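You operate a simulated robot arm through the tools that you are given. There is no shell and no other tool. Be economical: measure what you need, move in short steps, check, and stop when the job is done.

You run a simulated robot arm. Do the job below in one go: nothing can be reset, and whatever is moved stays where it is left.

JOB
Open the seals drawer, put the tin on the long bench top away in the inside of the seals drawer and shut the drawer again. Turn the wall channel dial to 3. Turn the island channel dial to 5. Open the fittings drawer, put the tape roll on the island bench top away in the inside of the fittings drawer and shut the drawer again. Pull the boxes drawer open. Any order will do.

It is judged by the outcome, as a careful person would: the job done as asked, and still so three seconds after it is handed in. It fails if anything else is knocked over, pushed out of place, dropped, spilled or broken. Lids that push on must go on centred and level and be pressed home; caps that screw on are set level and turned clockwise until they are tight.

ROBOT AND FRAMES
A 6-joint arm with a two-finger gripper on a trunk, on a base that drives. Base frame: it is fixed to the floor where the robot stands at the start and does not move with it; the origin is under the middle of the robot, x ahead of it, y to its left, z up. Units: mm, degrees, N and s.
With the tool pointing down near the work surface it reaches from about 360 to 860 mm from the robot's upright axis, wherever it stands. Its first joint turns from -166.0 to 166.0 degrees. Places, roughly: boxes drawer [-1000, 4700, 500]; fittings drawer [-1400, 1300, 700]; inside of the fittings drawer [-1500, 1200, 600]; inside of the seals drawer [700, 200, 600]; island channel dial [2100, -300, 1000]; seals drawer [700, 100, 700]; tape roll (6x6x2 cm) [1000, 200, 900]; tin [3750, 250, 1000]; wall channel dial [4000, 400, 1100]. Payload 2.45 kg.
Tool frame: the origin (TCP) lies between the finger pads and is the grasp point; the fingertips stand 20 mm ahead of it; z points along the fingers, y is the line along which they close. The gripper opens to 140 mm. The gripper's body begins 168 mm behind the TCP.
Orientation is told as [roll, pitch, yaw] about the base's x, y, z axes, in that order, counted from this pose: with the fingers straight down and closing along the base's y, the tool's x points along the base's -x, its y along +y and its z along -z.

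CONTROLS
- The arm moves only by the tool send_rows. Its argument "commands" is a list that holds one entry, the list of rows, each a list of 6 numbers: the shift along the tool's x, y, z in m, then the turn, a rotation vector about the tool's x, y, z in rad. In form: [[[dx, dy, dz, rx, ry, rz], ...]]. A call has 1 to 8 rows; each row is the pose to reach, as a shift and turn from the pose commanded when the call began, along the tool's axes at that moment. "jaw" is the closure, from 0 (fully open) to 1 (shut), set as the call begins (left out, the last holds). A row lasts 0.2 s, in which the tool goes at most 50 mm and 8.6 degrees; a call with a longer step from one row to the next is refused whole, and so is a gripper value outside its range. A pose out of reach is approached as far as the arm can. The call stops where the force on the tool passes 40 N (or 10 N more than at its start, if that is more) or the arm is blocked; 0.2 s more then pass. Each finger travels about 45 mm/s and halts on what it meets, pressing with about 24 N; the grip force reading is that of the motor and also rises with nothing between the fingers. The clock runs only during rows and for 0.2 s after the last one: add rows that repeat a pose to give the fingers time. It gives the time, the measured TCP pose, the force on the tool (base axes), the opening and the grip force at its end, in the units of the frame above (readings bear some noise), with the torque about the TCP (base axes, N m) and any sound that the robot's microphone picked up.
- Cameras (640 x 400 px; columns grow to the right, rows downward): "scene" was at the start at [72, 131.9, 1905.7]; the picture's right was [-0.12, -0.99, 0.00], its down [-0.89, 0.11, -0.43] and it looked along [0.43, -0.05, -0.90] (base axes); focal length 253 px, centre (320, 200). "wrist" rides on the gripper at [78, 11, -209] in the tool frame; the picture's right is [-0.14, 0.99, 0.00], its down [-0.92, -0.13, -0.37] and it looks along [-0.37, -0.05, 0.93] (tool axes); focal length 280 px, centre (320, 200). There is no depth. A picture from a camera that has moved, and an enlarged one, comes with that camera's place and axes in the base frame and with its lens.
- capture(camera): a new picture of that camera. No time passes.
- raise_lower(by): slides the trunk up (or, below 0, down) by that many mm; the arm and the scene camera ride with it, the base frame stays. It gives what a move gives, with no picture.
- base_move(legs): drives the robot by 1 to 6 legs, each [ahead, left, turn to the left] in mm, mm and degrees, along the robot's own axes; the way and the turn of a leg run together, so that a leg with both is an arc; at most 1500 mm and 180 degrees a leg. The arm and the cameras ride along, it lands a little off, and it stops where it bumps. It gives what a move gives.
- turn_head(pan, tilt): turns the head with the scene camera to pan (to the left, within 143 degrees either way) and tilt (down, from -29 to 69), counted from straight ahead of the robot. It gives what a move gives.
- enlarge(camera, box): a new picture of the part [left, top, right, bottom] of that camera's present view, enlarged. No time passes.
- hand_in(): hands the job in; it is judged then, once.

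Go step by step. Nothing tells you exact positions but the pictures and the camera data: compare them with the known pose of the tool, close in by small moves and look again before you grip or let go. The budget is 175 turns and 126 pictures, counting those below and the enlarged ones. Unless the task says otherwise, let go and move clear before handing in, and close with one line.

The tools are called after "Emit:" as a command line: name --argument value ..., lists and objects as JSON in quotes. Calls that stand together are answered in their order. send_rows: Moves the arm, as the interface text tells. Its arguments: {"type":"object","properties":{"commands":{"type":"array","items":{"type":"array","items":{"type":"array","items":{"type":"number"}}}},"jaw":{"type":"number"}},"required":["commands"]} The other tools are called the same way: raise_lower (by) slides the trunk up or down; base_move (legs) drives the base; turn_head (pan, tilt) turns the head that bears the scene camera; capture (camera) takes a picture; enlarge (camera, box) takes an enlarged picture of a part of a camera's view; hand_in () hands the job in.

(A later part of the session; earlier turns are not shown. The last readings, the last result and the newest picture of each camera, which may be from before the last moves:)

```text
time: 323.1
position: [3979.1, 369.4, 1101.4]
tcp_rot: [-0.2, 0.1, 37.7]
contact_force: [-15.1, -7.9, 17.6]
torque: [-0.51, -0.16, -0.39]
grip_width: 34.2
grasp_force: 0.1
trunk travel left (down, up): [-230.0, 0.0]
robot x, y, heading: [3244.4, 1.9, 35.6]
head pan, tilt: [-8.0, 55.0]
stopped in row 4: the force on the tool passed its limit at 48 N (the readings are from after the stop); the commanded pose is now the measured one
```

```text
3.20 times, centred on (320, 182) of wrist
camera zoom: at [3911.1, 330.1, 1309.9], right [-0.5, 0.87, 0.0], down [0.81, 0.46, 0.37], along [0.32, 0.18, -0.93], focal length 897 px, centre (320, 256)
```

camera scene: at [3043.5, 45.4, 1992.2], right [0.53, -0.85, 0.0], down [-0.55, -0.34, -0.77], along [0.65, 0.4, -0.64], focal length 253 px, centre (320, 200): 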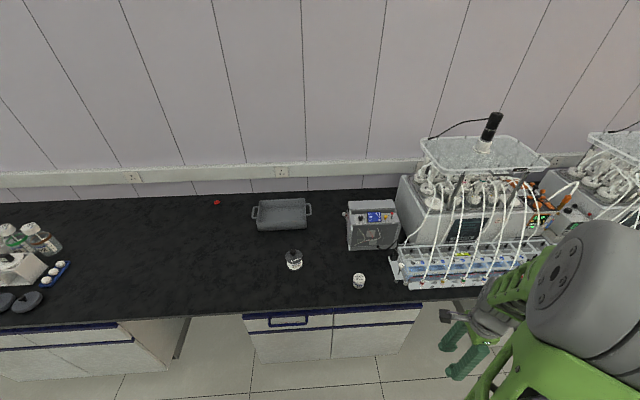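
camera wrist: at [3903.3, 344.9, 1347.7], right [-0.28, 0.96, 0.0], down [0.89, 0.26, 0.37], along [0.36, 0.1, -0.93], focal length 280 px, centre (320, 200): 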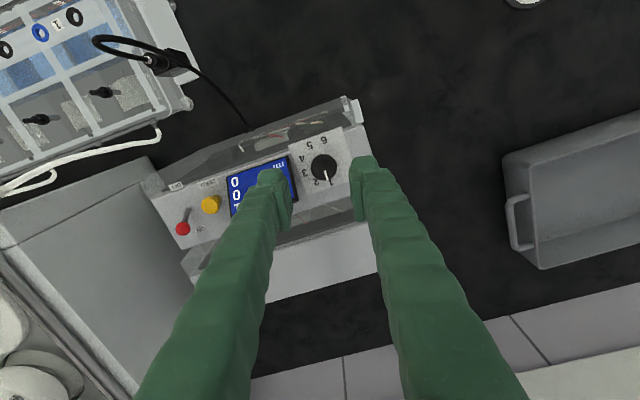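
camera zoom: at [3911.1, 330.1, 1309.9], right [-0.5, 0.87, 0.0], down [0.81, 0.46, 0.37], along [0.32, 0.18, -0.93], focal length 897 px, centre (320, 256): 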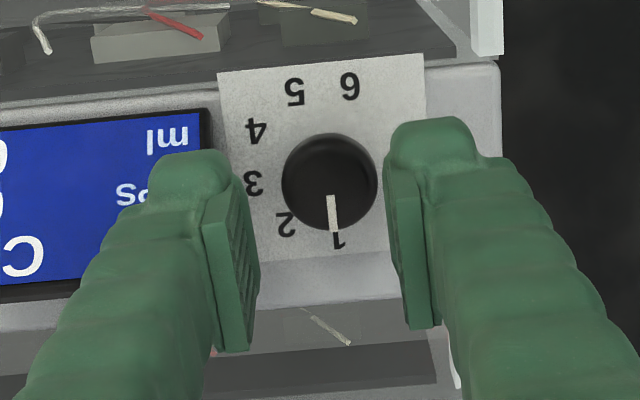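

The right finger met the raised display. I lift and rotate so the fingers approach the knob front-and-back instead.

Emit:
send_rows --commands '[[[0, 0, -0.03, 0, 0, 0], [0, 0, -0.03, 0, 0, 0.145], [0, 0, -0.03, 0, 0, 0.29], [0, 0, -0.03, 0, 0, 0.435], [0, 0, -0.03, 0, 0, 0.58], [0, 0, -0.03, 0, 0, 0.725], [0, 0, -0.03, 0, 0, 0.87], [0, 0, -0.03, 0, 0, 1.01]]]'

Emit:
send_rows --commands '[[[0, 0, 0, 0, 0, 0.075], [0, 0, 0.03, 0, 0, 0.075]]]'

Emit:
enlarge --camera "wrist" --box '[220, 110, 420, 260]'

```text
time: 324.9
position: [3982.2, 368.2, 1127.9]
tcp_rot: [0.2, -0.4, -20.2]
contact_force: [-0.1, -0.5, 0.3]
torque: [-0.01, 0.01, 0.01]
grip_width: 35.6
grasp_force: 0.1
trunk travel left (down, up): [-230.0, 0.0]
robot x, y, heading: [3244.9, 2.0, 35.8]
head pan, tilt: [-8.0, 55.0]
```

```text
time: 325.5
position: [3981.6, 371.2, 1097.9]
tcp_rot: [0.1, -0.3, -24.3]
contact_force: [0.3, 0.3, 0.5]
torque: [0.02, 0.04, 0.0]
grip_width: 35.9
grasp_force: 0.1
trunk travel left (down, up): [-230.0, 0.0]
robot x, y, heading: [3244.0, 1.3, 35.3]
head pan, tilt: [-8.0, 55.0]
```

```text
2.67 times, centred on (320, 185) of wrist
camera zoom: at [3914.4, 413.1, 1305.3], right [0.53, 0.85, 0.0], down [0.78, -0.5, 0.37], along [0.32, -0.2, -0.93], focal length 748 px, centre (320, 240)
```

zoom: 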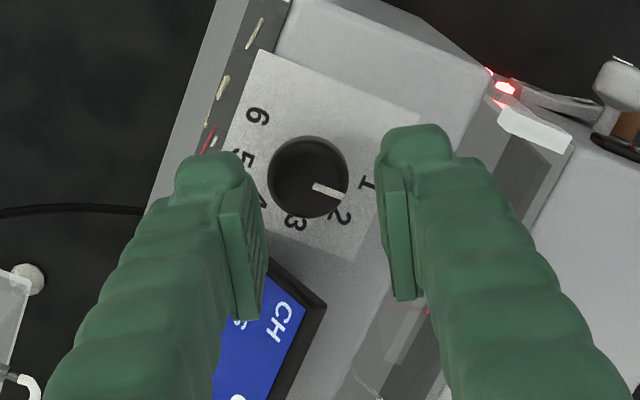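

Now the fingers straddle the knob clear of the display. I descend and grip it.

Emit:
send_rows --commands '[[[0.001, -0.002, 0.015, 0, 0, 0], [0.001, -0.002, 0.03, 0, 0, 0], [0.001, -0.002, 0.04, 0, 0, 0], [0.001, -0.002, 0.046, 0, 0, 0]]]'

Emit:
send_rows --commands '[[[0, 0, 0, 0, 0, 0], [0, 0, 0, 0, 0, 0], [0, 0, 0, 0, 0, 0], [0, 0, 0, 0, 0, 0]]]' --jaw 1.0

```text
time: 326.7
position: [3978.2, 372.1, 1059.5]
tcp_rot: [0.5, -0.5, -24.2]
contact_force: [-8.1, 0.6, 17.1]
torque: [-0.44, 0.41, -0.4]
grip_width: 38.1
grasp_force: 1.9
trunk travel left (down, up): [-230.0, 0.0]
robot x, y, heading: [3243.3, -0.9, 35.5]
head pan, tilt: [-8.0, 55.0]
stopped in row 4: the force on the tool passed its limit at 43 N (the readings are from after the stop); the commanded pose is now the measured one
```

```text
time: 327.7
position: [3979.0, 370.1, 1060.8]
tcp_rot: [0.5, -0.5, -24.3]
contact_force: [-13.2, -12.5, 28.4]
torque: [-0.36, 0.29, 0.07]
grip_width: 23.8
grasp_force: 44.6
trunk travel left (down, up): [-230.0, 0.0]
robot x, y, heading: [3241.9, 4.6, 35.8]
head pan, tilt: [-8.0, 55.0]
```

The knob is gripped (24 mm). I turn it clockwise.

Emit:
send_rows --commands '[[[0, 0, -0.002, 0, 0, 0], [0, 0, -0.002, 0, 0, 0.12], [0, 0, -0.002, 0, 0, 0.25], [0, 0, -0.002, 0, 0, 0.38], [0, 0, -0.002, 0, 0, 0.51], [0, 0, -0.002, 0, 0, 0.64], [0, 0, -0.002, 0, 0, 0.77]]]'

Emit:
capture --camera "wrist"

```text
time: 329.3
position: [3977.6, 367.4, 1060.0]
tcp_rot: [0.3, -0.1, -68.7]
contact_force: [-20.9, -26.4, 10.6]
torque: [-0.76, -0.26, 0.11]
grip_width: 23.9
grasp_force: 45.4
trunk travel left (down, up): [-230.0, 0.0]
robot x, y, heading: [3243.8, 0.9, 35.9]
head pan, tilt: [-8.0, 55.0]
```

```text
29 pictures are left
camera wrist: at [3957.9, 443.4, 1268.4], right [0.97, 0.23, 0.01], down [0.22, -0.9, 0.37], along [0.09, -0.36, -0.93], focal length 280 px, centre (320, 200)
```

wrist: 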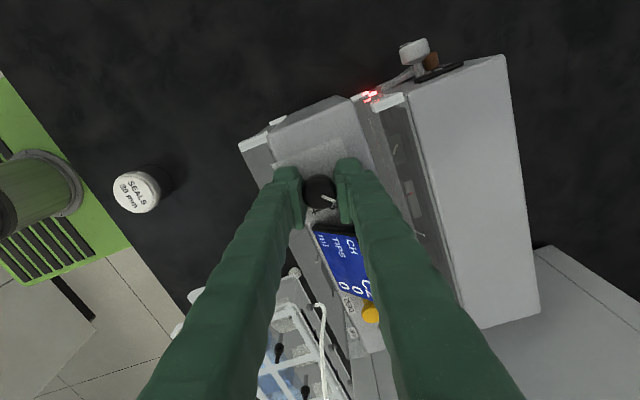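

Emit:
send_rows --commands '[[[-0.001, -0.002, 0, 0, 0, 0.1], [-0.001, -0.002, 0, 0, 0, 0.23], [-0.001, -0.002, 0, 0, 0, 0.36], [-0.001, -0.002, 0, 0, 0, 0.5], [-0.001, -0.002, 0, 0, 0, 0.63]]]'

Emit:
enlarge --camera "wrist" --box '[260, 150, 420, 330]'

```text
time: 330.5
position: [3976.8, 375.4, 1059.1]
tcp_rot: [0.7, 0.6, -104.4]
contact_force: [-12.7, 11.0, 7.9]
torque: [-1.19, 0.03, 1.51]
grip_width: 23.4
grasp_force: 45.0
trunk travel left (down, up): [-230.0, 0.0]
robot x, y, heading: [3243.5, 2.6, 35.8]
head pan, tilt: [-8.0, 55.0]
```

```text
2.22 times, centred on (340, 240) of wrist
camera zoom: at [4004.7, 446.8, 1269.5], right [0.93, -0.38, 0.01], down [-0.36, -0.86, 0.36], along [-0.13, -0.34, -0.93], focal length 623 px, centre (276, 111)
```

zoom: 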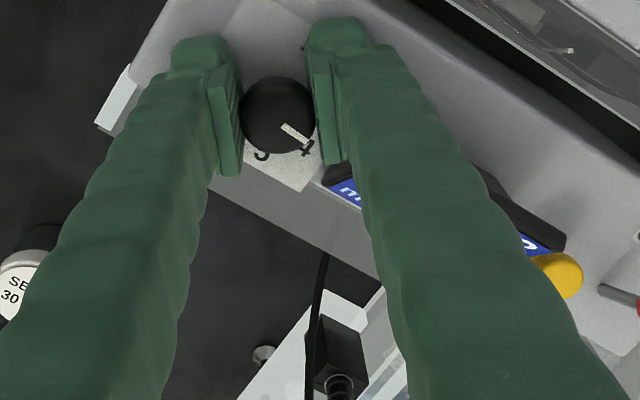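

I release, lift and read the display.

Emit:
send_rows --commands '[[[0, 0, 0, 0, 0, 0], [0, 0, 0, 0, 0, 0], [0, 0, -0.03, 0, 0, 0], [0, 0, -0.07, 0, 0, 0], [0, 0, -0.11, 0, 0, 0]]]' --jaw 0.74

Emit:
enlarge --camera "wrist" --box '[240, 110, 420, 260]'

```text
time: 331.2
position: [3972.3, 377.0, 1061.7]
tcp_rot: [0.1, 0.3, -104.2]
contact_force: [0.1, 15.1, -10.1]
torque: [0.1, 0.21, 0.5]
grip_width: 33.7
grasp_force: 0.1
trunk travel left (down, up): [-230.0, 0.0]
robot x, y, heading: [3240.6, -0.8, 35.6]
head pan, tilt: [-8.0, 55.0]
stopped in row 3: the force on the tool passed its limit at 49 N (the readings are from after the stop); the commanded pose is now the measured one
```

```text
2.67 times, centred on (330, 185) of wrist
camera zoom: at [4002.5, 448.3, 1270.4], right [0.93, -0.38, 0.0], down [-0.35, -0.86, 0.36], along [-0.14, -0.34, -0.93], focal length 748 px, centre (293, 240)
```

zoom: 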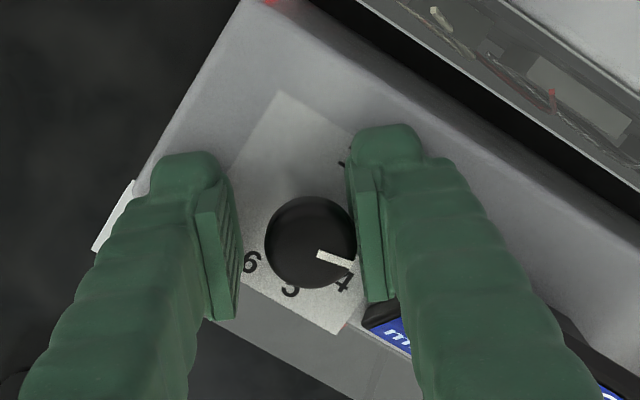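

Emit:
send_rows --commands '[[[0, 0.003, -0.004, 0, 0, 0], [0, 0.003, -0.012, 0, 0, 0], [0, 0.003, -0.025, 0, 0, 0], [0, 0.003, -0.05, 0, 0, 0], [0, 0.003, -0.09, 0, 0, 0]]]'

Emit:
enlarge --camera "wrist" --box '[250, 110, 430, 290]'

```text
time: 331.9
position: [3973.2, 377.6, 1073.1]
tcp_rot: [-0.1, 0.2, -104.1]
contact_force: [0.2, 10.4, -4.4]
torque: [0.16, -0.02, 0.35]
grip_width: 35.8
grasp_force: 0.0
trunk travel left (down, up): [-230.0, 0.0]
robot x, y, heading: [3240.1, 1.7, 35.9]
head pan, tilt: [-8.0, 55.0]
stopped in row 3: the force on the tool passed its limit at 42 N (the readings are from after the stop); the commanded pose is now the measured one
```

```text
2.22 times, centred on (340, 200) of wrist
camera zoom: at [4003.7, 449.5, 1280.8], right [0.93, -0.37, 0.0], down [-0.35, -0.86, 0.36], along [-0.14, -0.34, -0.93], focal length 623 px, centre (276, 200)
```

zoom: 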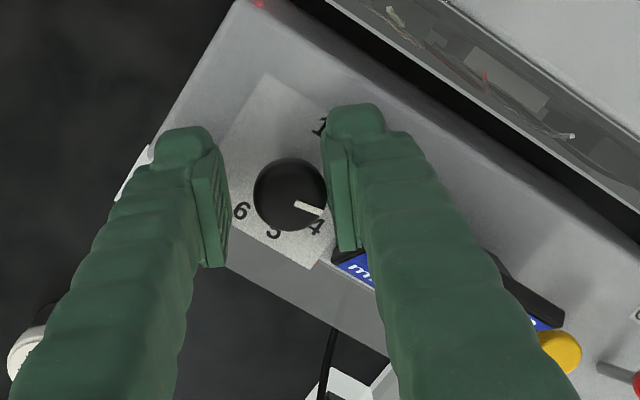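

Emit:
send_rows --commands '[[[0.001, -0.002, -0.006, 0, 0, 0], [0.002, -0.003, -0.012, 0, 0, 0], [0.003, -0.004, -0.025, 0, 0, 0], [0.003, -0.004, -0.05, 0, 0, 0], [0.003, -0.004, -0.09, 0, 0, 0]]]'

Emit:
enlarge --camera "scene" --box '[320, 150, 400, 200]'

```text
time: 333.1
position: [3970.2, 375.1, 1163.1]
tcp_rot: [-0.1, 0.1, -104.3]
contact_force: [-0.2, -0.2, 0.0]
torque: [0.03, -0.05, 0.0]
grip_width: 36.3
grasp_force: 0.1
trunk travel left (down, up): [-230.0, 0.0]
robot x, y, heading: [3243.5, 3.9, 35.7]
head pan, tilt: [-8.0, 55.0]
```

```text
8.00 times, centred on (360, 175) of scene
camera zoom: at [3233.4, 153.5, 1971.7], right [0.47, -0.89, 0.0], down [-0.72, -0.38, -0.57], along [0.51, 0.27, -0.82], focal length 2022 px, centre (0, 400)
```

zoom: 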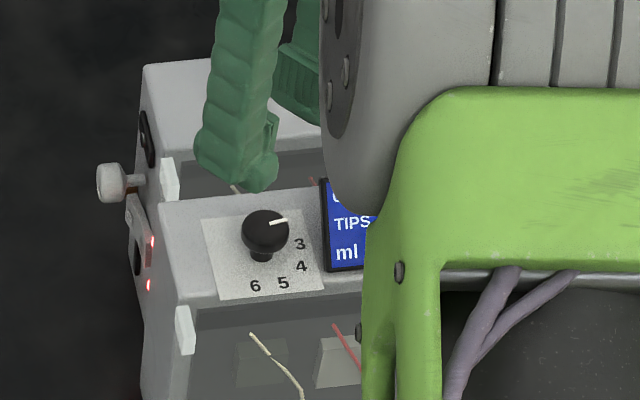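

Emit:
enlarge --camera "wrist" --box '[230, 110, 430, 290]'

```text
2.22 times, centred on (330, 200) of wrist
camera zoom: at [4001.1, 446.6, 1372.0], right [0.93, -0.38, 0.0], down [-0.35, -0.86, 0.37], along [-0.14, -0.34, -0.93], focal length 623 px, centre (298, 200)
```

zoom: 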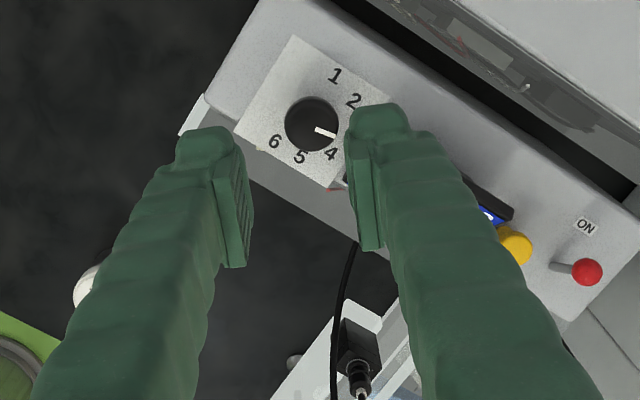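

The knob points at 3. Now I swing over to the tin, rotating the wrist back.

Emit:
send_rows --commands '[[[-0.029, -0.031, 0, 0, 0, -0.13], [-0.058, -0.0615, 0, 0, 0, -0.26], [-0.087, -0.092, 0, 0, 0, -0.4], [-0.116, -0.123, 0, 0, 0, -0.53], [-0.145, -0.154, 0, 0, 0, -0.67], [-0.174, -0.185, 0, 0, 0, -0.8], [-0.174, -0.185, 0.04, 0, 0, -0.8], [-0.174, -0.185, 0.08, 0, 0, -0.8]]]' --jaw 0.3

Emit:
capture --camera "wrist"

Emit:
enlarge --camera "scene" --box '[310, 150, 400, 210]'

```text
time: 334.9
position: [3747.7, 250.7, 1082.5]
tcp_rot: [0.1, 0.3, -58.5]
contact_force: [0.3, 0.0, -0.5]
torque: [-0.01, 0.01, -0.03]
grip_width: 98.2
grasp_force: 0.1
trunk travel left (down, up): [-230.0, 0.0]
robot x, y, heading: [3242.6, 4.2, 35.6]
head pan, tilt: [-8.0, 55.0]
```

```text
23 pictures are left
camera wrist: at [3717.0, 322.9, 1291.0], right [0.92, 0.4, 0.0], down [0.37, -0.85, 0.36], along [0.15, -0.33, -0.93], focal length 280 px, centre (320, 200)
```

wrist: 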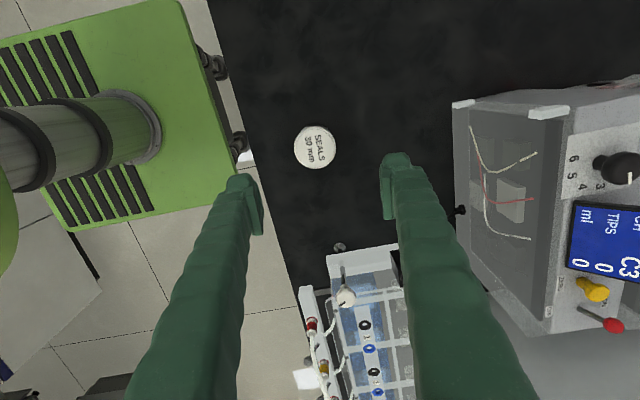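

```text
6.67 times, centred on (355, 180) of scene
camera zoom: at [3234.8, 154.5, 1971.5], right [0.47, -0.89, 0.0], down [-0.73, -0.38, -0.57], along [0.51, 0.27, -0.82], focal length 1685 px, centre (87, 333)
```

zoom: 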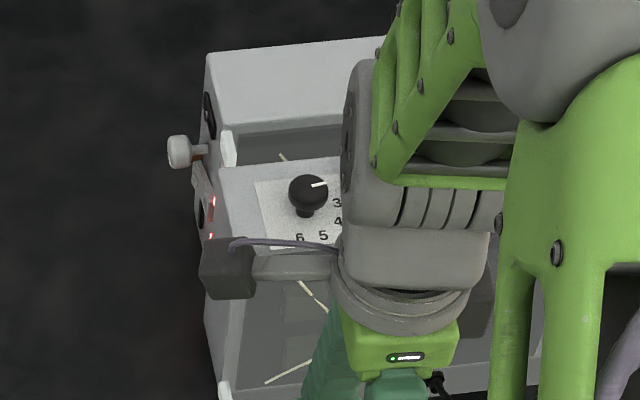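

The display now shows C3 — wall dial done. Next the island dial: I retract, turn around in the aisle and face the island's back side.

Emit:
send_rows --commands '[[[0, -0.035, -0.03, 0, 0, 0], [0, -0.07, -0.06, 0, 0, 0], [0, -0.105, -0.09, 0, 0, 0], [0, -0.14, -0.11, 0, 0, 0]]]'

Emit:
base_move --legs '[[-180, 0, 0], [0, 0, 179.5], [0, -385, 0], [150, 0, 0]]'

Emit:
turn_head --pan 0 --tilt 48

Emit:
capture --camera "scene"

```text
time: 335.9
position: [3630.3, 181.8, 1193.0]
tcp_rot: [0.1, 0.2, -58.4]
contact_force: [-0.5, 0.5, -0.5]
torque: [0.02, -0.03, 0.0]
grip_width: 97.9
grasp_force: 0.0
trunk travel left (down, up): [-230.0, 0.0]
robot x, y, heading: [3242.7, 0.1, 35.6]
head pan, tilt: [-8.0, 55.0]
```

```text
time: 349.2
position: [2366.4, -19.3, 1192.0]
tcp_rot: [0.0, 0.2, 118.6]
contact_force: [-1.7, -0.1, -0.1]
torque: [0.06, -0.06, 0.01]
grip_width: 98.1
grasp_force: 0.1
trunk travel left (down, up): [-230.0, 0.0]
robot x, y, heading: [2764.8, 138.7, -147.2]
head pan, tilt: [-8.0, 55.0]
```

```text
time: 349.9
position: [2365.8, -17.3, 1192.8]
tcp_rot: [0.1, 0.4, 118.7]
contact_force: [0.8, 0.1, 0.6]
torque: [0.02, 0.0, 0.02]
grip_width: 98.0
grasp_force: 0.0
trunk travel left (down, up): [-230.0, 0.0]
robot x, y, heading: [2764.3, 143.9, -147.5]
head pan, tilt: [0.0, 48.0]
```

```text
21 pictures are left
camera scene: at [2765.5, -23.7, 1980.7], right [-0.54, 0.84, 0.0], down [0.63, 0.4, -0.67], along [-0.56, -0.36, -0.74], focal length 253 px, centre (320, 200)
```

scene: 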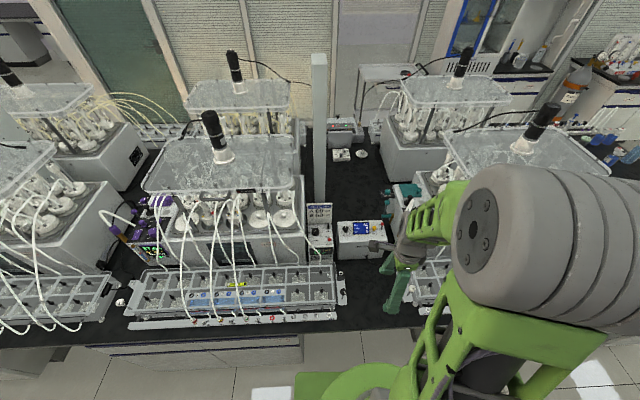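

I see a box with a blue display and a knob. I enlarge.

Emit:
enlarge --camera "scene" --box '[295, 205, 391, 265]'

```text
6.67 times, centred on (343, 235) of scene
camera zoom: at [2765.5, -23.7, 1980.7], right [-0.54, 0.84, 0.0], down [0.63, 0.4, -0.67], along [-0.56, -0.36, -0.74], focal length 1685 px, centre (167, -33)
```

zoom: 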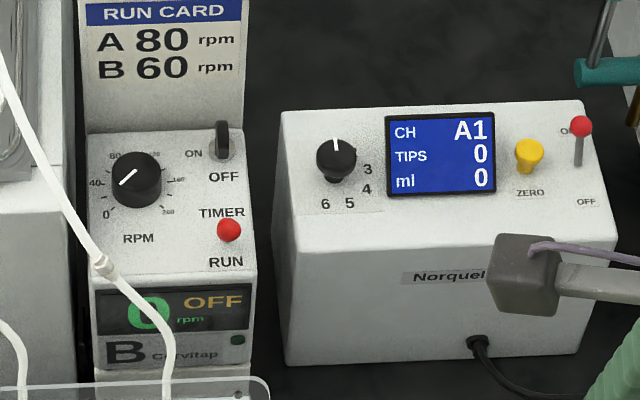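

It reads A1; I need 160° clockwise to 5, in two strokes. I move the gripper near with the proper wrist angle.

Emit:
send_rows --commands '[[[0.0146, 0.0367, 0, 0, 0, -0.122], [0.029, 0.073, 0, 0, 0, -0.244], [0.0437, 0.11, 0, 0, 0, -0.366], [0.058, 0.1466, 0, 0, 0, -0.488], [0.073, 0.183, 0, 0, 0, -0.61], [0.0874, 0.22, 0, 0, 0, -0.732], [0.102, 0.2566, 0, 0, 0, -0.855]]]' --jaw 0.745

Emit:
capture --camera "wrist"

```text
time: 351.4
position: [2190.8, -228.9, 1191.5]
tcp_rot: [0.1, 0.3, 167.7]
contact_force: [-0.7, -0.5, 0.0]
torque: [0.02, -0.02, -0.01]
grip_width: 35.6
grasp_force: 0.1
trunk travel left (down, up): [-230.0, 0.0]
robot x, y, heading: [2761.7, 143.5, -147.2]
head pan, tilt: [0.0, 48.0]
```

```text
19 pictures are left
camera wrist: at [2264.5, -255.9, 1400.6], right [-0.35, -0.94, 0.0], down [-0.87, 0.32, 0.37], along [-0.34, 0.12, -0.93], focal length 280 px, centre (320, 200)
```

wrist: 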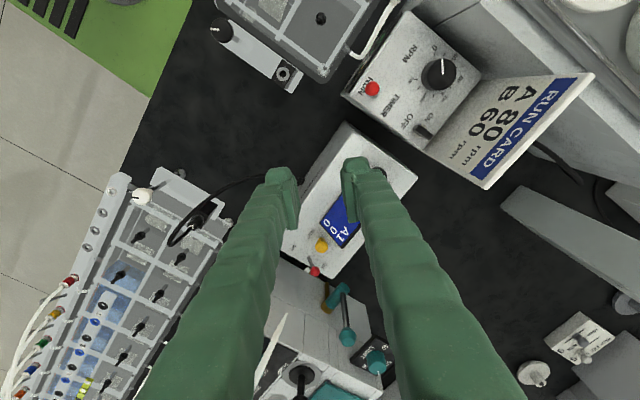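

The RUN CARD beside the knob stands up to z≈1196, so I choose a wrist angle that keeps the gripper body away from it, and move over the knob.

Emit:
send_rows --commands '[[[0, 0, 0, 0, 0, 0.145], [-0.007, 0.013, 0, 0, 0, 0.29], [-0.021, 0.039, 0, 0, 0, 0.44], [-0.035, 0.065, 0, 0, 0, 0.44]]]'

Emit:
capture --camera "wrist"

```text
time: 352.4
position: [2141.0, -288.4, 1192.3]
tcp_rot: [0.1, 0.2, 142.3]
contact_force: [0.0, -0.4, 0.1]
torque: [0.03, -0.01, 0.0]
grip_width: 35.8
grasp_force: 0.1
trunk travel left (down, up): [-230.0, 0.0]
robot x, y, heading: [2761.7, 143.4, -147.4]
head pan, tilt: [0.0, 48.0]
```

```text
18 pictures are left
camera wrist: at [2196.3, -344.3, 1401.6], right [-0.71, -0.7, 0.0], down [-0.65, 0.67, 0.36], along [-0.26, 0.26, -0.93], focal length 280 px, centre (320, 200)
```

wrist: 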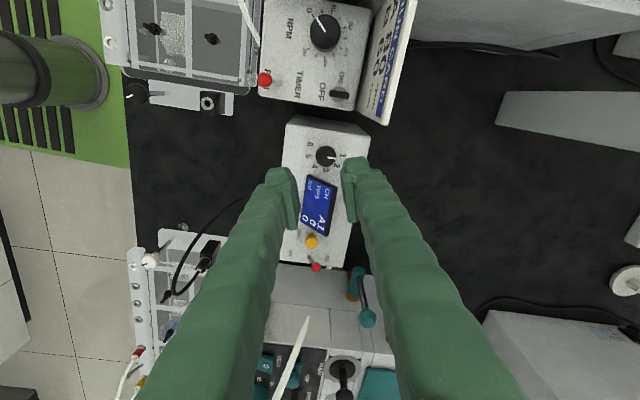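

The knob cap is at about [2131,-291,1033]. I centre over it and descend partway.

Emit:
send_rows --commands '[[[-0.006, 0.0085, 0.03, 0, 0, 0], [-0.006, 0.0085, 0.06, 0, 0, 0], [-0.006, 0.0085, 0.085, 0, 0, 0], [-0.006, 0.0085, 0.105, 0, 0, 0]]]'

Emit:
enlarge --camera "wrist" --box '[220, 110, 420, 260]'

```text
time: 353.4
position: [2132.9, -286.4, 1088.0]
tcp_rot: [0.2, 0.2, 142.4]
contact_force: [-0.2, -0.6, -0.5]
torque: [-0.02, 0.02, 0.0]
grip_width: 35.6
grasp_force: 0.1
trunk travel left (down, up): [-230.0, 0.0]
robot x, y, heading: [2760.5, 141.6, -147.6]
head pan, tilt: [0.0, 48.0]
```

```text
2.67 times, centred on (320, 185) of wrist
camera zoom: at [2188.2, -342.5, 1296.7], right [-0.71, -0.7, 0.0], down [-0.65, 0.66, 0.36], along [-0.26, 0.26, -0.93], focal length 748 px, centre (320, 240)
```

zoom: 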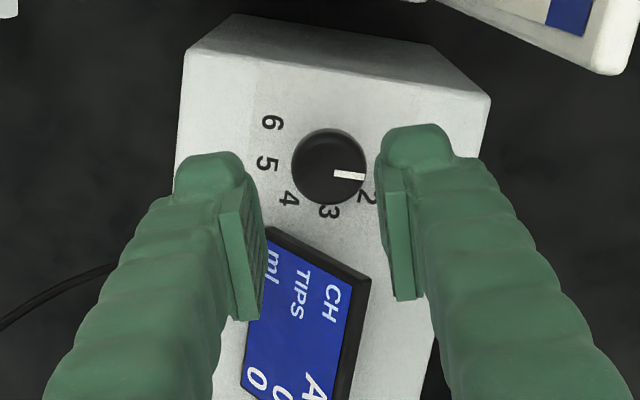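

The knob is centred within 4 mm. I descend and grip, then turn 55° clockwise as first stroke.

Emit:
send_rows --commands '[[[0.0005, 0.004, 0.02, 0, 0, 0], [0.0005, 0.004, 0.038, 0, 0, 0], [0.0005, 0.004, 0.046, 0, 0, 0], [0.0005, 0.004, 0.052, 0, 0, 0]]]'

Emit:
send_rows --commands '[[[0, 0, 0, 0, 0, 0], [0, 0, 0, 0, 0, 0], [0, 0, 0, 0, 0, 0], [0, 0, 0, 0, 0, 0]]]' --jaw 1.0

Emit:
send_rows --commands '[[[0, 0, 0, 0, 0, 0.12], [0, 0, 0, 0, 0, 0.24], [0, 0, 0, 0, 0, 0.36], [0, 0, 0, 0, 0, 0.48], [0, 0, 0, 0, 0, 0.6], [0, 0, 0, 0, 0, 0.72], [0, 0, 0, 0, 0, 0.84], [0, 0, 0, 0, 0, 0.96]]]'

```text
time: 354.4
position: [2130.6, -291.5, 1036.3]
tcp_rot: [0.1, 0.2, 142.4]
contact_force: [-0.2, 0.0, 0.6]
torque: [0.0, -0.02, 0.02]
grip_width: 35.6
grasp_force: 0.1
trunk travel left (down, up): [-230.0, 0.0]
robot x, y, heading: [2761.2, 144.8, -147.3]
head pan, tilt: [0.0, 48.0]
```

```text
time: 355.4
position: [2132.8, -291.0, 1034.3]
tcp_rot: [-0.2, 0.2, 142.4]
contact_force: [6.4, 3.8, -23.0]
torque: [-0.14, 0.16, -0.04]
grip_width: 24.5
grasp_force: 44.6
trunk travel left (down, up): [-230.0, 0.0]
robot x, y, heading: [2763.9, 142.9, -147.0]
head pan, tilt: [0.0, 48.0]
```

```text
time: 357.2
position: [2132.8, -291.3, 1034.7]
tcp_rot: [-0.4, 0.0, 87.4]
contact_force: [15.8, 11.6, -29.9]
torque: [0.81, 0.19, 0.73]
grip_width: 24.1
grasp_force: 44.8
trunk travel left (down, up): [-230.0, 0.0]
robot x, y, heading: [2763.8, 137.0, -147.5]
head pan, tilt: [0.0, 48.0]
```

First stroke done. I release, lift, rotate back and regrip for the second stroke.

Emit:
send_rows --commands '[[[0, 0, 0, 0, 0, 0], [0, 0, 0, 0, 0, 0], [0, 0, -0.02, 0, 0, 0], [0, 0, -0.04, 0, 0, 0], [0, 0, -0.04, 0, 0, -0.14], [0, 0, -0.04, 0, 0, -0.28], [0, 0, -0.04, 0, 0, -0.42], [0, 0, -0.04, 0, 0, -0.56]]]' --jaw 0.745

Emit:
send_rows --commands '[[[0, 0, 0, 0, 0, -0.14], [0, 0, 0, 0, 0, -0.28], [0, 0, 0, 0, 0, -0.4], [0, 0, 0, 0, 0, -0.4]]]'

Emit:
enlarge --camera "wrist" --box '[220, 110, 420, 260]'

```text
time: 359.1
position: [2130.3, -292.3, 1076.0]
tcp_rot: [0.2, 0.2, 119.7]
contact_force: [0.6, 0.7, 0.1]
torque: [-0.02, 0.04, 0.0]
grip_width: 35.7
grasp_force: 0.1
trunk travel left (down, up): [-230.0, 0.0]
robot x, y, heading: [2762.2, 140.8, -147.5]
head pan, tilt: [0.0, 48.0]
```

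```text
time: 360.1
position: [2130.4, -293.2, 1074.8]
tcp_rot: [0.1, 0.2, 142.5]
contact_force: [0.3, -0.6, 0.7]
torque: [0.04, -0.01, 0.05]
grip_width: 35.7
grasp_force: 0.0
trunk travel left (down, up): [-230.0, 0.0]
robot x, y, heading: [2763.4, 144.2, -147.3]
head pan, tilt: [0.0, 48.0]
```

```text
2.67 times, centred on (320, 185) of wrist
camera zoom: at [2186.3, -347.9, 1284.8], right [-0.71, -0.7, 0.0], down [-0.65, 0.66, 0.36], along [-0.26, 0.26, -0.93], focal length 748 px, centre (320, 240)
```

zoom: 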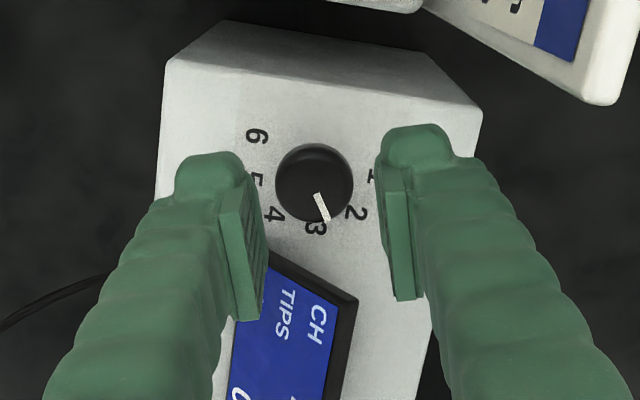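

Pointer between 2 and 3, as expected. Second stroke.

Emit:
send_rows --commands '[[[0, 0, 0.02, 0, 0, 0], [0, 0, 0.04, 0, 0, 0], [0, 0, 0.04, 0, 0, 0]]]'

Emit:
send_rows --commands '[[[0, 0, 0, 0, 0, 0], [0, 0, 0, 0, 0, 0], [0, 0, 0, 0, 0, 0]]]' --jaw 1.0

Emit:
send_rows --commands '[[[0, 0, 0, 0, 0, 0.12], [0, 0, 0, 0, 0, 0.24], [0, 0, 0, 0, 0, 0.36], [0, 0, 0, 0, 0, 0.48], [0, 0, 0, 0, 0, 0.6], [0, 0, 0, 0, 0, 0.72], [0, 0, 0, 0, 0, 0.84], [0, 0, 0, 0, 0, 0.96]]]'

Emit:
send_rows --commands '[[[0, 0, 0, 0, 0, 0], [0, 0, 0, 0, 0, 0], [0, 0, -0.02, 0, 0, 0], [0, 0, -0.04, 0, 0, 0], [0, 0, -0.04, 0, 0, -0.14], [0, 0, -0.04, 0, 0, -0.28], [0, 0, -0.04, 0, 0, -0.42], [0, 0, -0.04, 0, 0, -0.56]]]' --jaw 0.745

Emit:
send_rows --commands '[[[0, 0, 0, 0, 0, -0.14], [0, 0, 0, 0, 0, -0.28], [0, 0, 0, 0, 0, -0.4], [0, 0, 0, 0, 0, -0.4]]]'

Emit:
enlarge --camera "wrist" --box '[220, 110, 420, 260]'

```text
time: 360.9
position: [2131.0, -292.8, 1037.3]
tcp_rot: [0.2, 0.1, 142.5]
contact_force: [-0.8, -0.5, -0.1]
torque: [0.02, -0.02, 0.0]
grip_width: 35.5
grasp_force: 0.1
trunk travel left (down, up): [-230.0, 0.0]
robot x, y, heading: [2765.9, 139.4, -147.3]
head pan, tilt: [0.0, 48.0]
```

```text
time: 361.6
position: [2132.8, -291.2, 1033.1]
tcp_rot: [-0.2, 0.3, 142.4]
contact_force: [7.5, 10.4, -22.6]
torque: [0.04, 0.07, 0.0]
grip_width: 24.1
grasp_force: 45.0
trunk travel left (down, up): [-230.0, 0.0]
robot x, y, heading: [2762.2, 145.0, -147.3]
head pan, tilt: [0.0, 48.0]
```

```text
time: 363.4
position: [2131.9, -292.0, 1033.9]
tcp_rot: [-0.3, 0.0, 87.4]
contact_force: [14.6, 6.7, -31.5]
torque: [-0.2, 0.03, -0.01]
grip_width: 23.9
grasp_force: 45.6
trunk travel left (down, up): [-230.0, 0.0]
robot x, y, heading: [2762.9, 145.8, -147.3]
head pan, tilt: [0.0, 48.0]
```

```text
time: 365.2
position: [2130.4, -292.8, 1076.5]
tcp_rot: [0.3, 0.3, 119.7]
contact_force: [-1.1, 0.4, 0.0]
torque: [-0.01, 0.02, 0.02]
grip_width: 35.9
grasp_force: 0.0
trunk travel left (down, up): [-230.0, 0.0]
robot x, y, heading: [2763.5, 141.1, -147.2]
head pan, tilt: [0.0, 48.0]
```

```text
time: 366.2
position: [2130.8, -291.7, 1076.6]
tcp_rot: [0.1, 0.3, 142.5]
contact_force: [-1.0, -0.3, -0.3]
torque: [-0.01, 0.02, 0.02]
grip_width: 35.9
grasp_force: 0.0
trunk travel left (down, up): [-230.0, 0.0]
robot x, y, heading: [2759.7, 142.3, -147.2]
head pan, tilt: [0.0, 48.0]
```

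```text
2.67 times, centred on (320, 185) of wrist
camera zoom: at [2185.4, -347.7, 1284.8], right [-0.71, -0.7, 0.0], down [-0.65, 0.66, 0.36], along [-0.26, 0.26, -0.93], focal length 748 px, centre (320, 240)
```

zoom: 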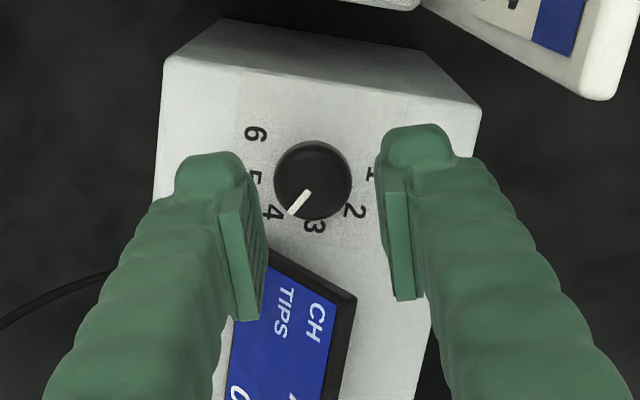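

Now at ~110° (near 4). Final stroke of 50°.

Emit:
send_rows --commands '[[[0, 0, 0.02, 0, 0, 0], [0, 0, 0.04, 0, 0, 0], [0, 0, 0.04, 0, 0, 0]]]'

Emit:
send_rows --commands '[[[0, 0, 0, 0, 0, 0], [0, 0, 0, 0, 0, 0], [0, 0, 0, 0, 0, 0]]]' --jaw 1.0

Emit:
send_rows --commands '[[[0, 0, 0, 0, 0, 0.12], [0, 0, 0, 0, 0, 0.24], [0, 0, 0, 0, 0, 0.36], [0, 0, 0, 0, 0, 0.48], [0, 0, 0, 0, 0, 0.6], [0, 0, 0, 0, 0, 0.72], [0, 0, 0, 0, 0, 0.84], [0, 0, 0, 0, 0, 0.875]]]'

Emit:
send_rows --commands '[[[0, 0, 0, 0, 0, 0], [0, 0, 0, 0, 0, 0], [0, 0, -0.02, 0, 0, 0], [0, 0, -0.05, 0, 0, 0], [0, 0, -0.09, 0, 0, 0], [0, 0, -0.13, 0, 0, 0], [0, 0, -0.16, 0, 0, 0]]]' --jaw 0.745

Emit:
enlarge --camera "wrist" --box '[240, 110, 440, 260]'

```text
time: 367.1
position: [2129.5, -293.1, 1037.3]
tcp_rot: [0.2, 0.2, 142.4]
contact_force: [0.4, 0.9, -0.1]
torque: [0.04, 0.0, 0.02]
grip_width: 35.7
grasp_force: 0.0
trunk travel left (down, up): [-230.0, 0.0]
robot x, y, heading: [2766.1, 141.2, -147.4]
head pan, tilt: [0.0, 48.0]
```

```text
time: 367.9
position: [2130.0, -289.2, 1032.2]
tcp_rot: [-0.3, 0.4, 142.4]
contact_force: [13.7, 17.1, -23.6]
torque: [0.09, 0.13, 0.04]
grip_width: 24.1
grasp_force: 44.6
trunk travel left (down, up): [-230.0, 0.0]
robot x, y, heading: [2766.5, 141.5, -147.5]
head pan, tilt: [0.0, 48.0]
```

```text
time: 369.6
position: [2131.2, -289.4, 1033.5]
tcp_rot: [-0.5, 0.0, 92.1]
contact_force: [7.6, 25.4, -30.5]
torque: [0.65, 0.1, 0.52]
grip_width: 23.8
grasp_force: 45.3
trunk travel left (down, up): [-230.0, 0.0]
robot x, y, heading: [2763.5, 144.7, -147.2]
head pan, tilt: [0.0, 48.0]
```

```text
time: 371.2
position: [2130.7, -292.4, 1196.5]
tcp_rot: [-0.1, 0.2, 92.2]
contact_force: [0.5, -0.7, 0.3]
torque: [0.01, 0.0, 0.02]
grip_width: 35.9
grasp_force: 0.1
trunk travel left (down, up): [-230.0, 0.0]
robot x, y, heading: [2765.4, 143.0, -147.5]
head pan, tilt: [0.0, 48.0]
```

```text
2.67 times, centred on (340, 185) of wrist
camera zoom: at [2123.1, -370.0, 1404.7], right [-1.0, 0.1, 0.0], down [0.09, 0.93, 0.36], along [0.04, 0.36, -0.93], focal length 748 px, centre (267, 240)
```

zoom: 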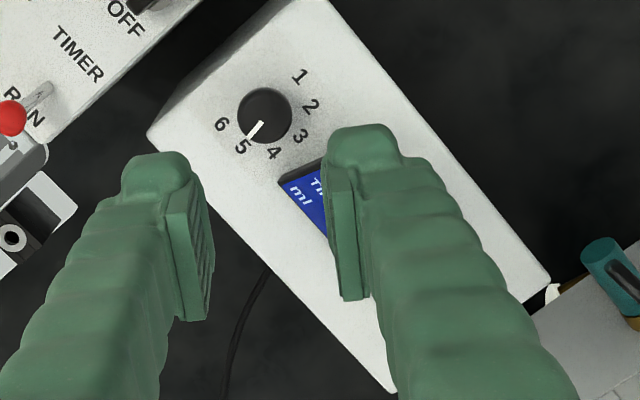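

The pointer is at 5. I retract the arm and check the display.

Emit:
send_rows --commands '[[[-0.021, -0.0355, 0, 0, 0, -0.06], [-0.0415, -0.071, 0, 0, 0, -0.12], [-0.062, -0.1065, 0, 0, 0, -0.18], [-0.083, -0.142, 0, 0, 0, -0.24], [-0.104, -0.1775, 0, 0, 0, -0.3], [-0.125, -0.213, 0, 0, 0, -0.36], [-0.145, -0.2485, 0, 0, 0, -0.42], [-0.166, -0.284, 0, 0, 0, -0.48]]]'

Emit:
enlarge --camera "scene" --box '[295, 205, 391, 265]'

```text
time: 373.1
position: [2411.2, -114.3, 1195.2]
tcp_rot: [0.1, 0.3, 119.8]
contact_force: [0.0, 0.8, -0.5]
torque: [-0.09, 0.03, -0.02]
grip_width: 35.7
grasp_force: 0.0
trunk travel left (down, up): [-230.0, 0.0]
robot x, y, heading: [2763.7, 139.5, -147.3]
head pan, tilt: [0.0, 48.0]
```

```text
6.67 times, centred on (343, 235) of scene
camera zoom: at [2766.7, -23.0, 1980.9], right [-0.54, 0.84, 0.0], down [0.62, 0.4, -0.67], along [-0.56, -0.36, -0.74], focal length 1685 px, centre (167, -33)
```

zoom: 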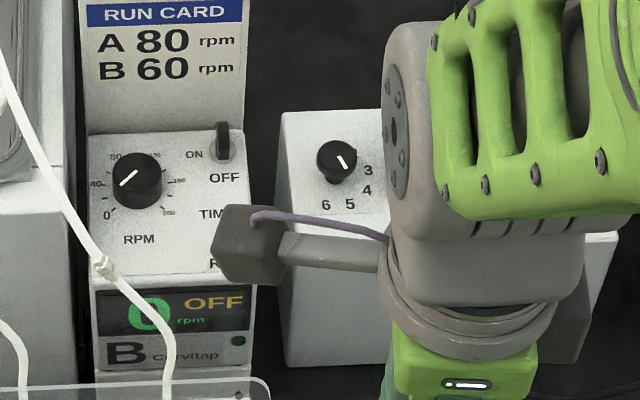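

The pointer sits on 5. I turn around and go back to the tin.

Emit:
base_move --legs '[[-140, 0, 0], [0, 0, -177.3], [130, -400, 0]]'

```text
time: 385.5
position: [3567.9, 212.7, 1193.8]
tcp_rot: [0.1, 0.4, -58.8]
contact_force: [0.0, 1.1, 0.1]
torque: [-0.02, 0.01, 0.0]
grip_width: 35.7
grasp_force: 0.2
trunk travel left (down, up): [-230.0, 0.0]
robot x, y, heading: [3225.2, -54.2, 34.2]
head pan, tilt: [0.0, 48.0]
```

Emit:
send_rows --commands '[[[-0.014, 0.043, 0, 0, 0, 0], [-0.028, 0.0855, 0, 0, 0, 0], [-0.042, 0.128, 0, 0, 0, 0], [-0.0556, 0.171, 0, 0, 0, 0], [-0.0556, 0.171, 0.045, 0, 0, 0], [-0.0556, 0.171, 0.09, 0, 0, 0], [-0.0556, 0.171, 0.135, 0, 0, 0], [-0.0556, 0.171, 0.18, 0, 0, 0]]]' --jaw 0.32

Emit:
capture --camera "wrist"

```text
time: 387.3
position: [3747.0, 254.5, 1011.8]
tcp_rot: [0.0, 0.3, -58.8]
contact_force: [-0.1, 0.2, 1.2]
torque: [0.0, 0.05, -0.04]
grip_width: 95.2
grasp_force: 0.0
trunk travel left (down, up): [-230.0, 0.0]
robot x, y, heading: [3219.2, -49.6, 34.4]
head pan, tilt: [0.0, 48.0]
```

```text
12 pictures are left
camera wrist: at [3716.6, 325.8, 1220.9], right [0.92, 0.4, 0.0], down [0.37, -0.86, 0.36], along [0.14, -0.33, -0.93], focal length 280 px, centre (320, 200)
```

wrist: 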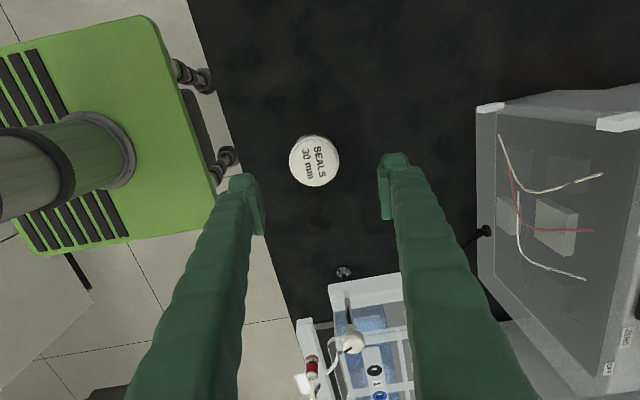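

The tin is right below. I descend and grip it.

Emit:
send_rows --commands '[[[0.0026, -0.0072, 0.035, 0, 0, 0], [0.0026, -0.0072, 0.07, 0, 0, 0], [0.0026, -0.0072, 0.1, 0, 0, 0], [0.0026, -0.0072, 0.12, 0, 0, 0], [0.0026, -0.0072, 0.134, 0, 0, 0]]]'

Emit:
capture --camera "wrist"

```text
time: 388.5
position: [3737.8, 252.4, 878.4]
tcp_rot: [0.1, 0.3, -58.8]
contact_force: [-0.4, -0.1, 0.3]
torque: [0.03, 0.0, 0.01]
grip_width: 95.0
grasp_force: 0.1
trunk travel left (down, up): [-230.0, 0.0]
robot x, y, heading: [3221.5, -54.7, 34.2]
head pan, tilt: [0.0, 48.0]
```

```text
11 pictures are left
camera wrist: at [3707.8, 324.7, 1087.2], right [0.92, 0.4, 0.0], down [0.37, -0.86, 0.36], along [0.14, -0.33, -0.93], focal length 280 px, centre (320, 200)
```

wrist: 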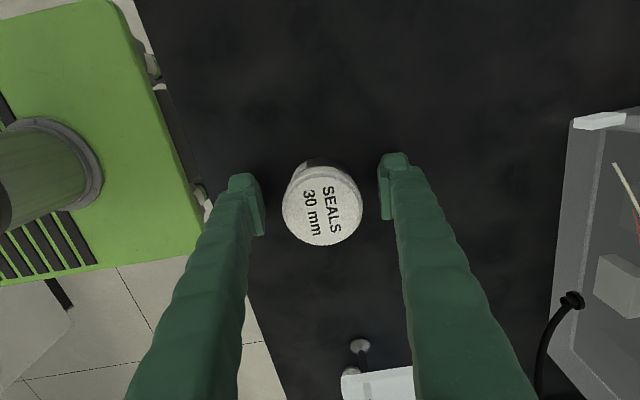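

Emit:
send_rows --commands '[[[-0.002, 0.001, 0, 0, 0, 0], [-0.002, 0.001, 0, 0, 0, 0], [-0.002, 0.001, 0, 0, 0, 0], [-0.002, 0.001, 0, 0, 0, 0], [-0.002, 0.001, 0, 0, 0, 0]]]' --jaw 1.0

Emit:
send_rows --commands '[[[0, 0, -0.02, 0, 0, 0], [0, -0.015, -0.06, 0, 0, 0], [0, -0.035, -0.1, 0, 0, 0], [0, -0.06, -0.14, 0, 0, 0], [0, -0.085, -0.18, 0, 0, 0], [0, -0.11, -0.22, 0, 0, 0], [0, -0.135, -0.26, 0, 0, 0], [0, -0.16, -0.3, 0, 0, 0]]]'

Emit:
capture --camera "wrist"

```text
time: 389.7
position: [3739.1, 251.8, 880.5]
tcp_rot: [0.1, 0.2, -58.8]
contact_force: [-0.3, 0.7, 0.0]
torque: [-0.03, 0.02, 0.02]
grip_width: 60.4
grasp_force: 24.2
trunk travel left (down, up): [-230.0, 0.0]
robot x, y, heading: [3227.0, -53.0, 34.1]
head pan, tilt: [0.0, 48.0]
```

```text
time: 391.5
position: [3600.2, 166.4, 1179.7]
tcp_rot: [0.1, 0.2, -58.8]
contact_force: [-0.5, 0.0, -1.5]
torque: [0.02, -0.11, -0.01]
grip_width: 60.2
grasp_force: 24.1
trunk travel left (down, up): [-230.0, 0.0]
robot x, y, heading: [3228.2, -52.5, 34.0]
head pan, tilt: [0.0, 48.0]
```

```text
10 pictures are left
camera wrist: at [3569.6, 237.0, 1388.9], right [0.92, 0.4, 0.0], down [0.37, -0.86, 0.36], along [0.14, -0.33, -0.93], focal length 280 px, centre (320, 200)
```

wrist: 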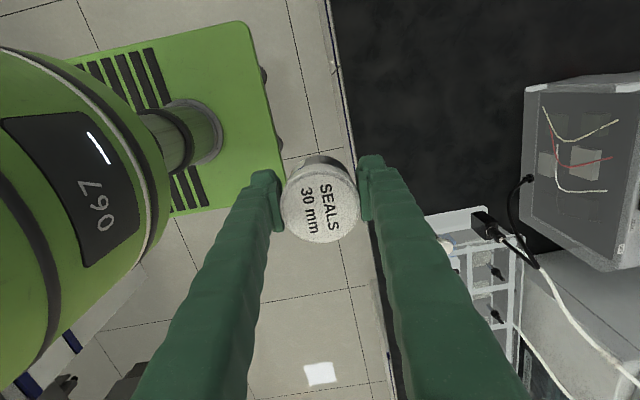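

The tin is held. I drive back along the aisle.

Emit:
base_move --legs '[[-145, 0, 1.2], [0, 1500, 0], [0, 1450, 0]]'

```text
time: 417.8
position: [1798.4, 2482.9, 1178.3]
tcp_rot: [0.1, 0.2, -55.9]
contact_force: [0.0, -0.2, -0.5]
torque: [0.01, -0.01, 0.06]
grip_width: 60.4
grasp_force: 23.8
trunk travel left (down, up): [-230.0, 0.0]
robot x, y, heading: [1432.6, 2241.2, 37.6]
head pan, tilt: [0.0, 48.0]
```

Emit:
base_move --legs '[[0, 80, -2.3], [-1500, 0, 0], [-970, 0, 0]]'

```text
time: 430.7
position: [-236.7, 1150.1, 1179.1]
tcp_rot: [0.1, 0.3, -59.5]
contact_force: [-1.0, 0.5, -1.0]
torque: [-0.03, -0.02, -0.03]
grip_width: 60.6
grasp_force: 23.5
trunk travel left (down, up): [-230.0, 0.0]
robot x, y, heading: [-616.3, 938.9, 33.3]
head pan, tilt: [0.0, 48.0]
```

Emit:
base_move --legs '[[-60, 0, 2], [0, -720, 0]]'

```text
time: 438.0
position: [129.1, 556.9, 1178.3]
tcp_rot: [0.0, 0.3, -55.7]
contact_force: [0.3, 0.1, -0.8]
torque: [0.02, 0.0, 0.01]
grip_width: 59.8
grasp_force: 23.9
trunk travel left (down, up): [-230.0, 0.0]
robot x, y, heading: [-241.6, 320.0, 37.4]
head pan, tilt: [0.0, 48.0]
```

Emit:
base_move --legs '[[-272, -130, -1.8], [0, -255, 0]]'

Emit:
turn_head --pan -20 --tilt 58

Emit:
capture --camera "scene"

```text
time: 442.5
position: [144.6, 78.5, 1178.9]
tcp_rot: [0.0, 0.4, -57.4]
contact_force: [-0.4, -0.6, -0.7]
torque: [0.05, 0.02, -0.01]
grip_width: 60.0
grasp_force: 24.2
trunk travel left (down, up): [-230.0, 0.0]
robot x, y, heading: [-227.6, -149.0, 35.8]
head pan, tilt: [0.0, 48.0]
```

```text
time: 443.3
position: [145.0, 79.5, 1179.9]
tcp_rot: [0.0, 0.3, -57.3]
contact_force: [0.8, 0.2, -0.9]
torque: [0.0, 0.0, -0.03]
grip_width: 59.8
grasp_force: 23.8
trunk travel left (down, up): [-230.0, 0.0]
robot x, y, heading: [-229.4, -148.0, 35.6]
head pan, tilt: [-20.0, 58.0]
```

```text
9 pictures are left
camera scene: at [-234.9, -12.7, 1967.8], right [0.27, -0.96, 0.0], down [-0.82, -0.23, -0.53], along [0.51, 0.14, -0.85], focal length 253 px, centre (320, 200)
```

scene: 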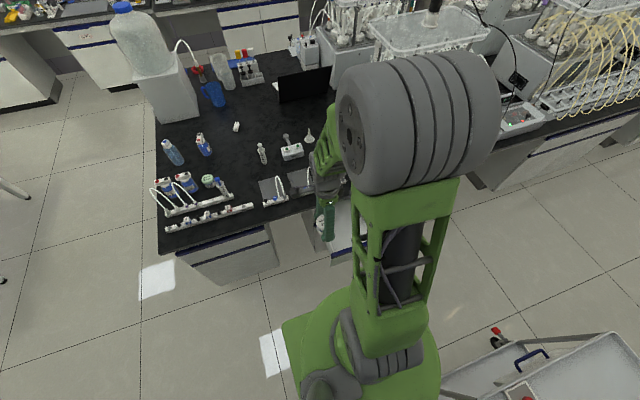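

I move the tin over the free part of the open seals drawer and check.

Emit:
send_rows --commands '[[[-0.032, 0.022, 0, 0, 0, 0], [-0.064, 0.0445, 0, 0, 0, 0], [-0.096, 0.0667, 0, 0, 0, 0], [-0.128, 0.089, 0, 0, 0, 0], [-0.16, 0.111, 0, 0, 0, 0], [-0.192, 0.1334, 0, 0, 0, 0], [-0.192, 0.1334, 0.04, 0, 0, 0], [-0.192, 0.1334, 0.08, 0, 0, 0]]]'

Emit:
capture --camera "wrist"

```text
time: 445.1
position: [364.4, -11.5, 1096.6]
tcp_rot: [0.0, 0.3, -57.4]
contact_force: [0.5, -0.6, -0.4]
torque: [0.0, 0.06, -0.02]
grip_width: 59.7
grasp_force: 23.6
trunk travel left (down, up): [-230.0, 0.0]
robot x, y, heading: [-228.3, -154.2, 35.7]
head pan, tilt: [-20.0, 58.0]
```

```text
8 pictures are left
camera wrist: at [332.3, 58.5, 1305.7], right [0.91, 0.42, 0.0], down [0.39, -0.85, 0.36], along [0.15, -0.33, -0.93], focal length 280 px, centre (320, 200)
```

wrist: 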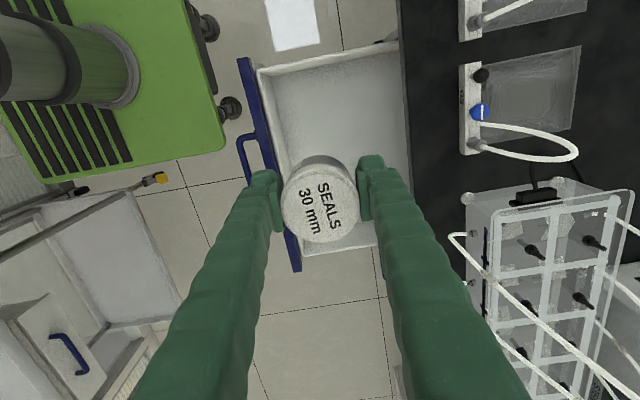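

The landing spot is clear. I lower into the drawer.

Emit:
send_rows --commands '[[[0, 0, 0.045, 0, 0, 0], [0, 0, 0.09, 0, 0, 0], [0, 0, 0.135, 0, 0, 0], [0, 0, 0.18, 0, 0, 0], [0, 0, 0.225, 0, 0, 0], [0, 0, 0.27, 0, 0, 0], [0, 0, 0.31, 0, 0, 0], [0, 0, 0.345, 0, 0, 0]]]'

Emit:
capture --camera "wrist"

```text
time: 446.9
position: [362.6, -10.8, 755.1]
tcp_rot: [0.0, 0.2, -57.3]
contact_force: [-0.7, 0.7, -0.5]
torque: [0.01, 0.0, 0.01]
grip_width: 59.9
grasp_force: 23.9
trunk travel left (down, up): [-230.0, 0.0]
robot x, y, heading: [-231.4, -153.6, 35.7]
head pan, tilt: [-20.0, 58.0]
```

```text
7 pictures are left
camera wrist: at [330.8, 60.3, 963.5], right [0.91, 0.42, 0.0], down [0.39, -0.85, 0.36], along [0.15, -0.33, -0.93], focal length 280 px, centre (320, 200)
```

wrist: 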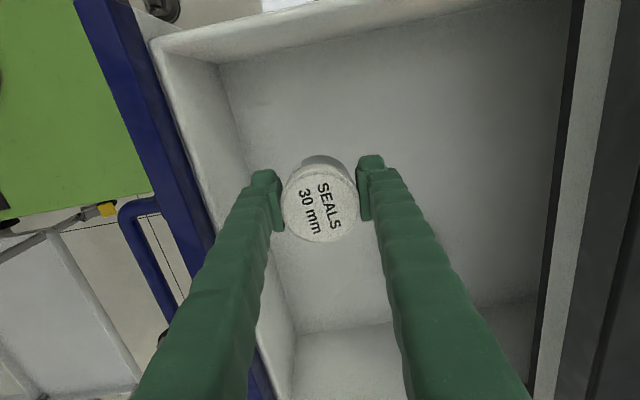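

Emit:
send_rows --commands '[[[0, 0, 0.025, 0, 0, 0], [0, 0, 0.05, 0, 0, 0], [0, 0, 0.06, 0, 0, 0], [0, 0, 0.068, 0, 0, 0], [0, 0, 0.076, 0, 0, 0], [0, 0, 0.084, 0, 0, 0], [0, 0, 0.09, 0, 0, 0], [0, 0, 0.096, 0, 0, 0]]]'

```text
time: 448.7
position: [360.7, -9.3, 660.0]
tcp_rot: [0.3, 0.1, -57.3]
contact_force: [-1.6, 4.6, 24.5]
torque: [-0.15, -0.08, -0.11]
grip_width: 59.9
grasp_force: 24.1
trunk travel left (down, up): [-230.0, 0.0]
robot x, y, heading: [-230.3, -151.2, 35.5]
head pan, tilt: [-20.0, 58.0]
```

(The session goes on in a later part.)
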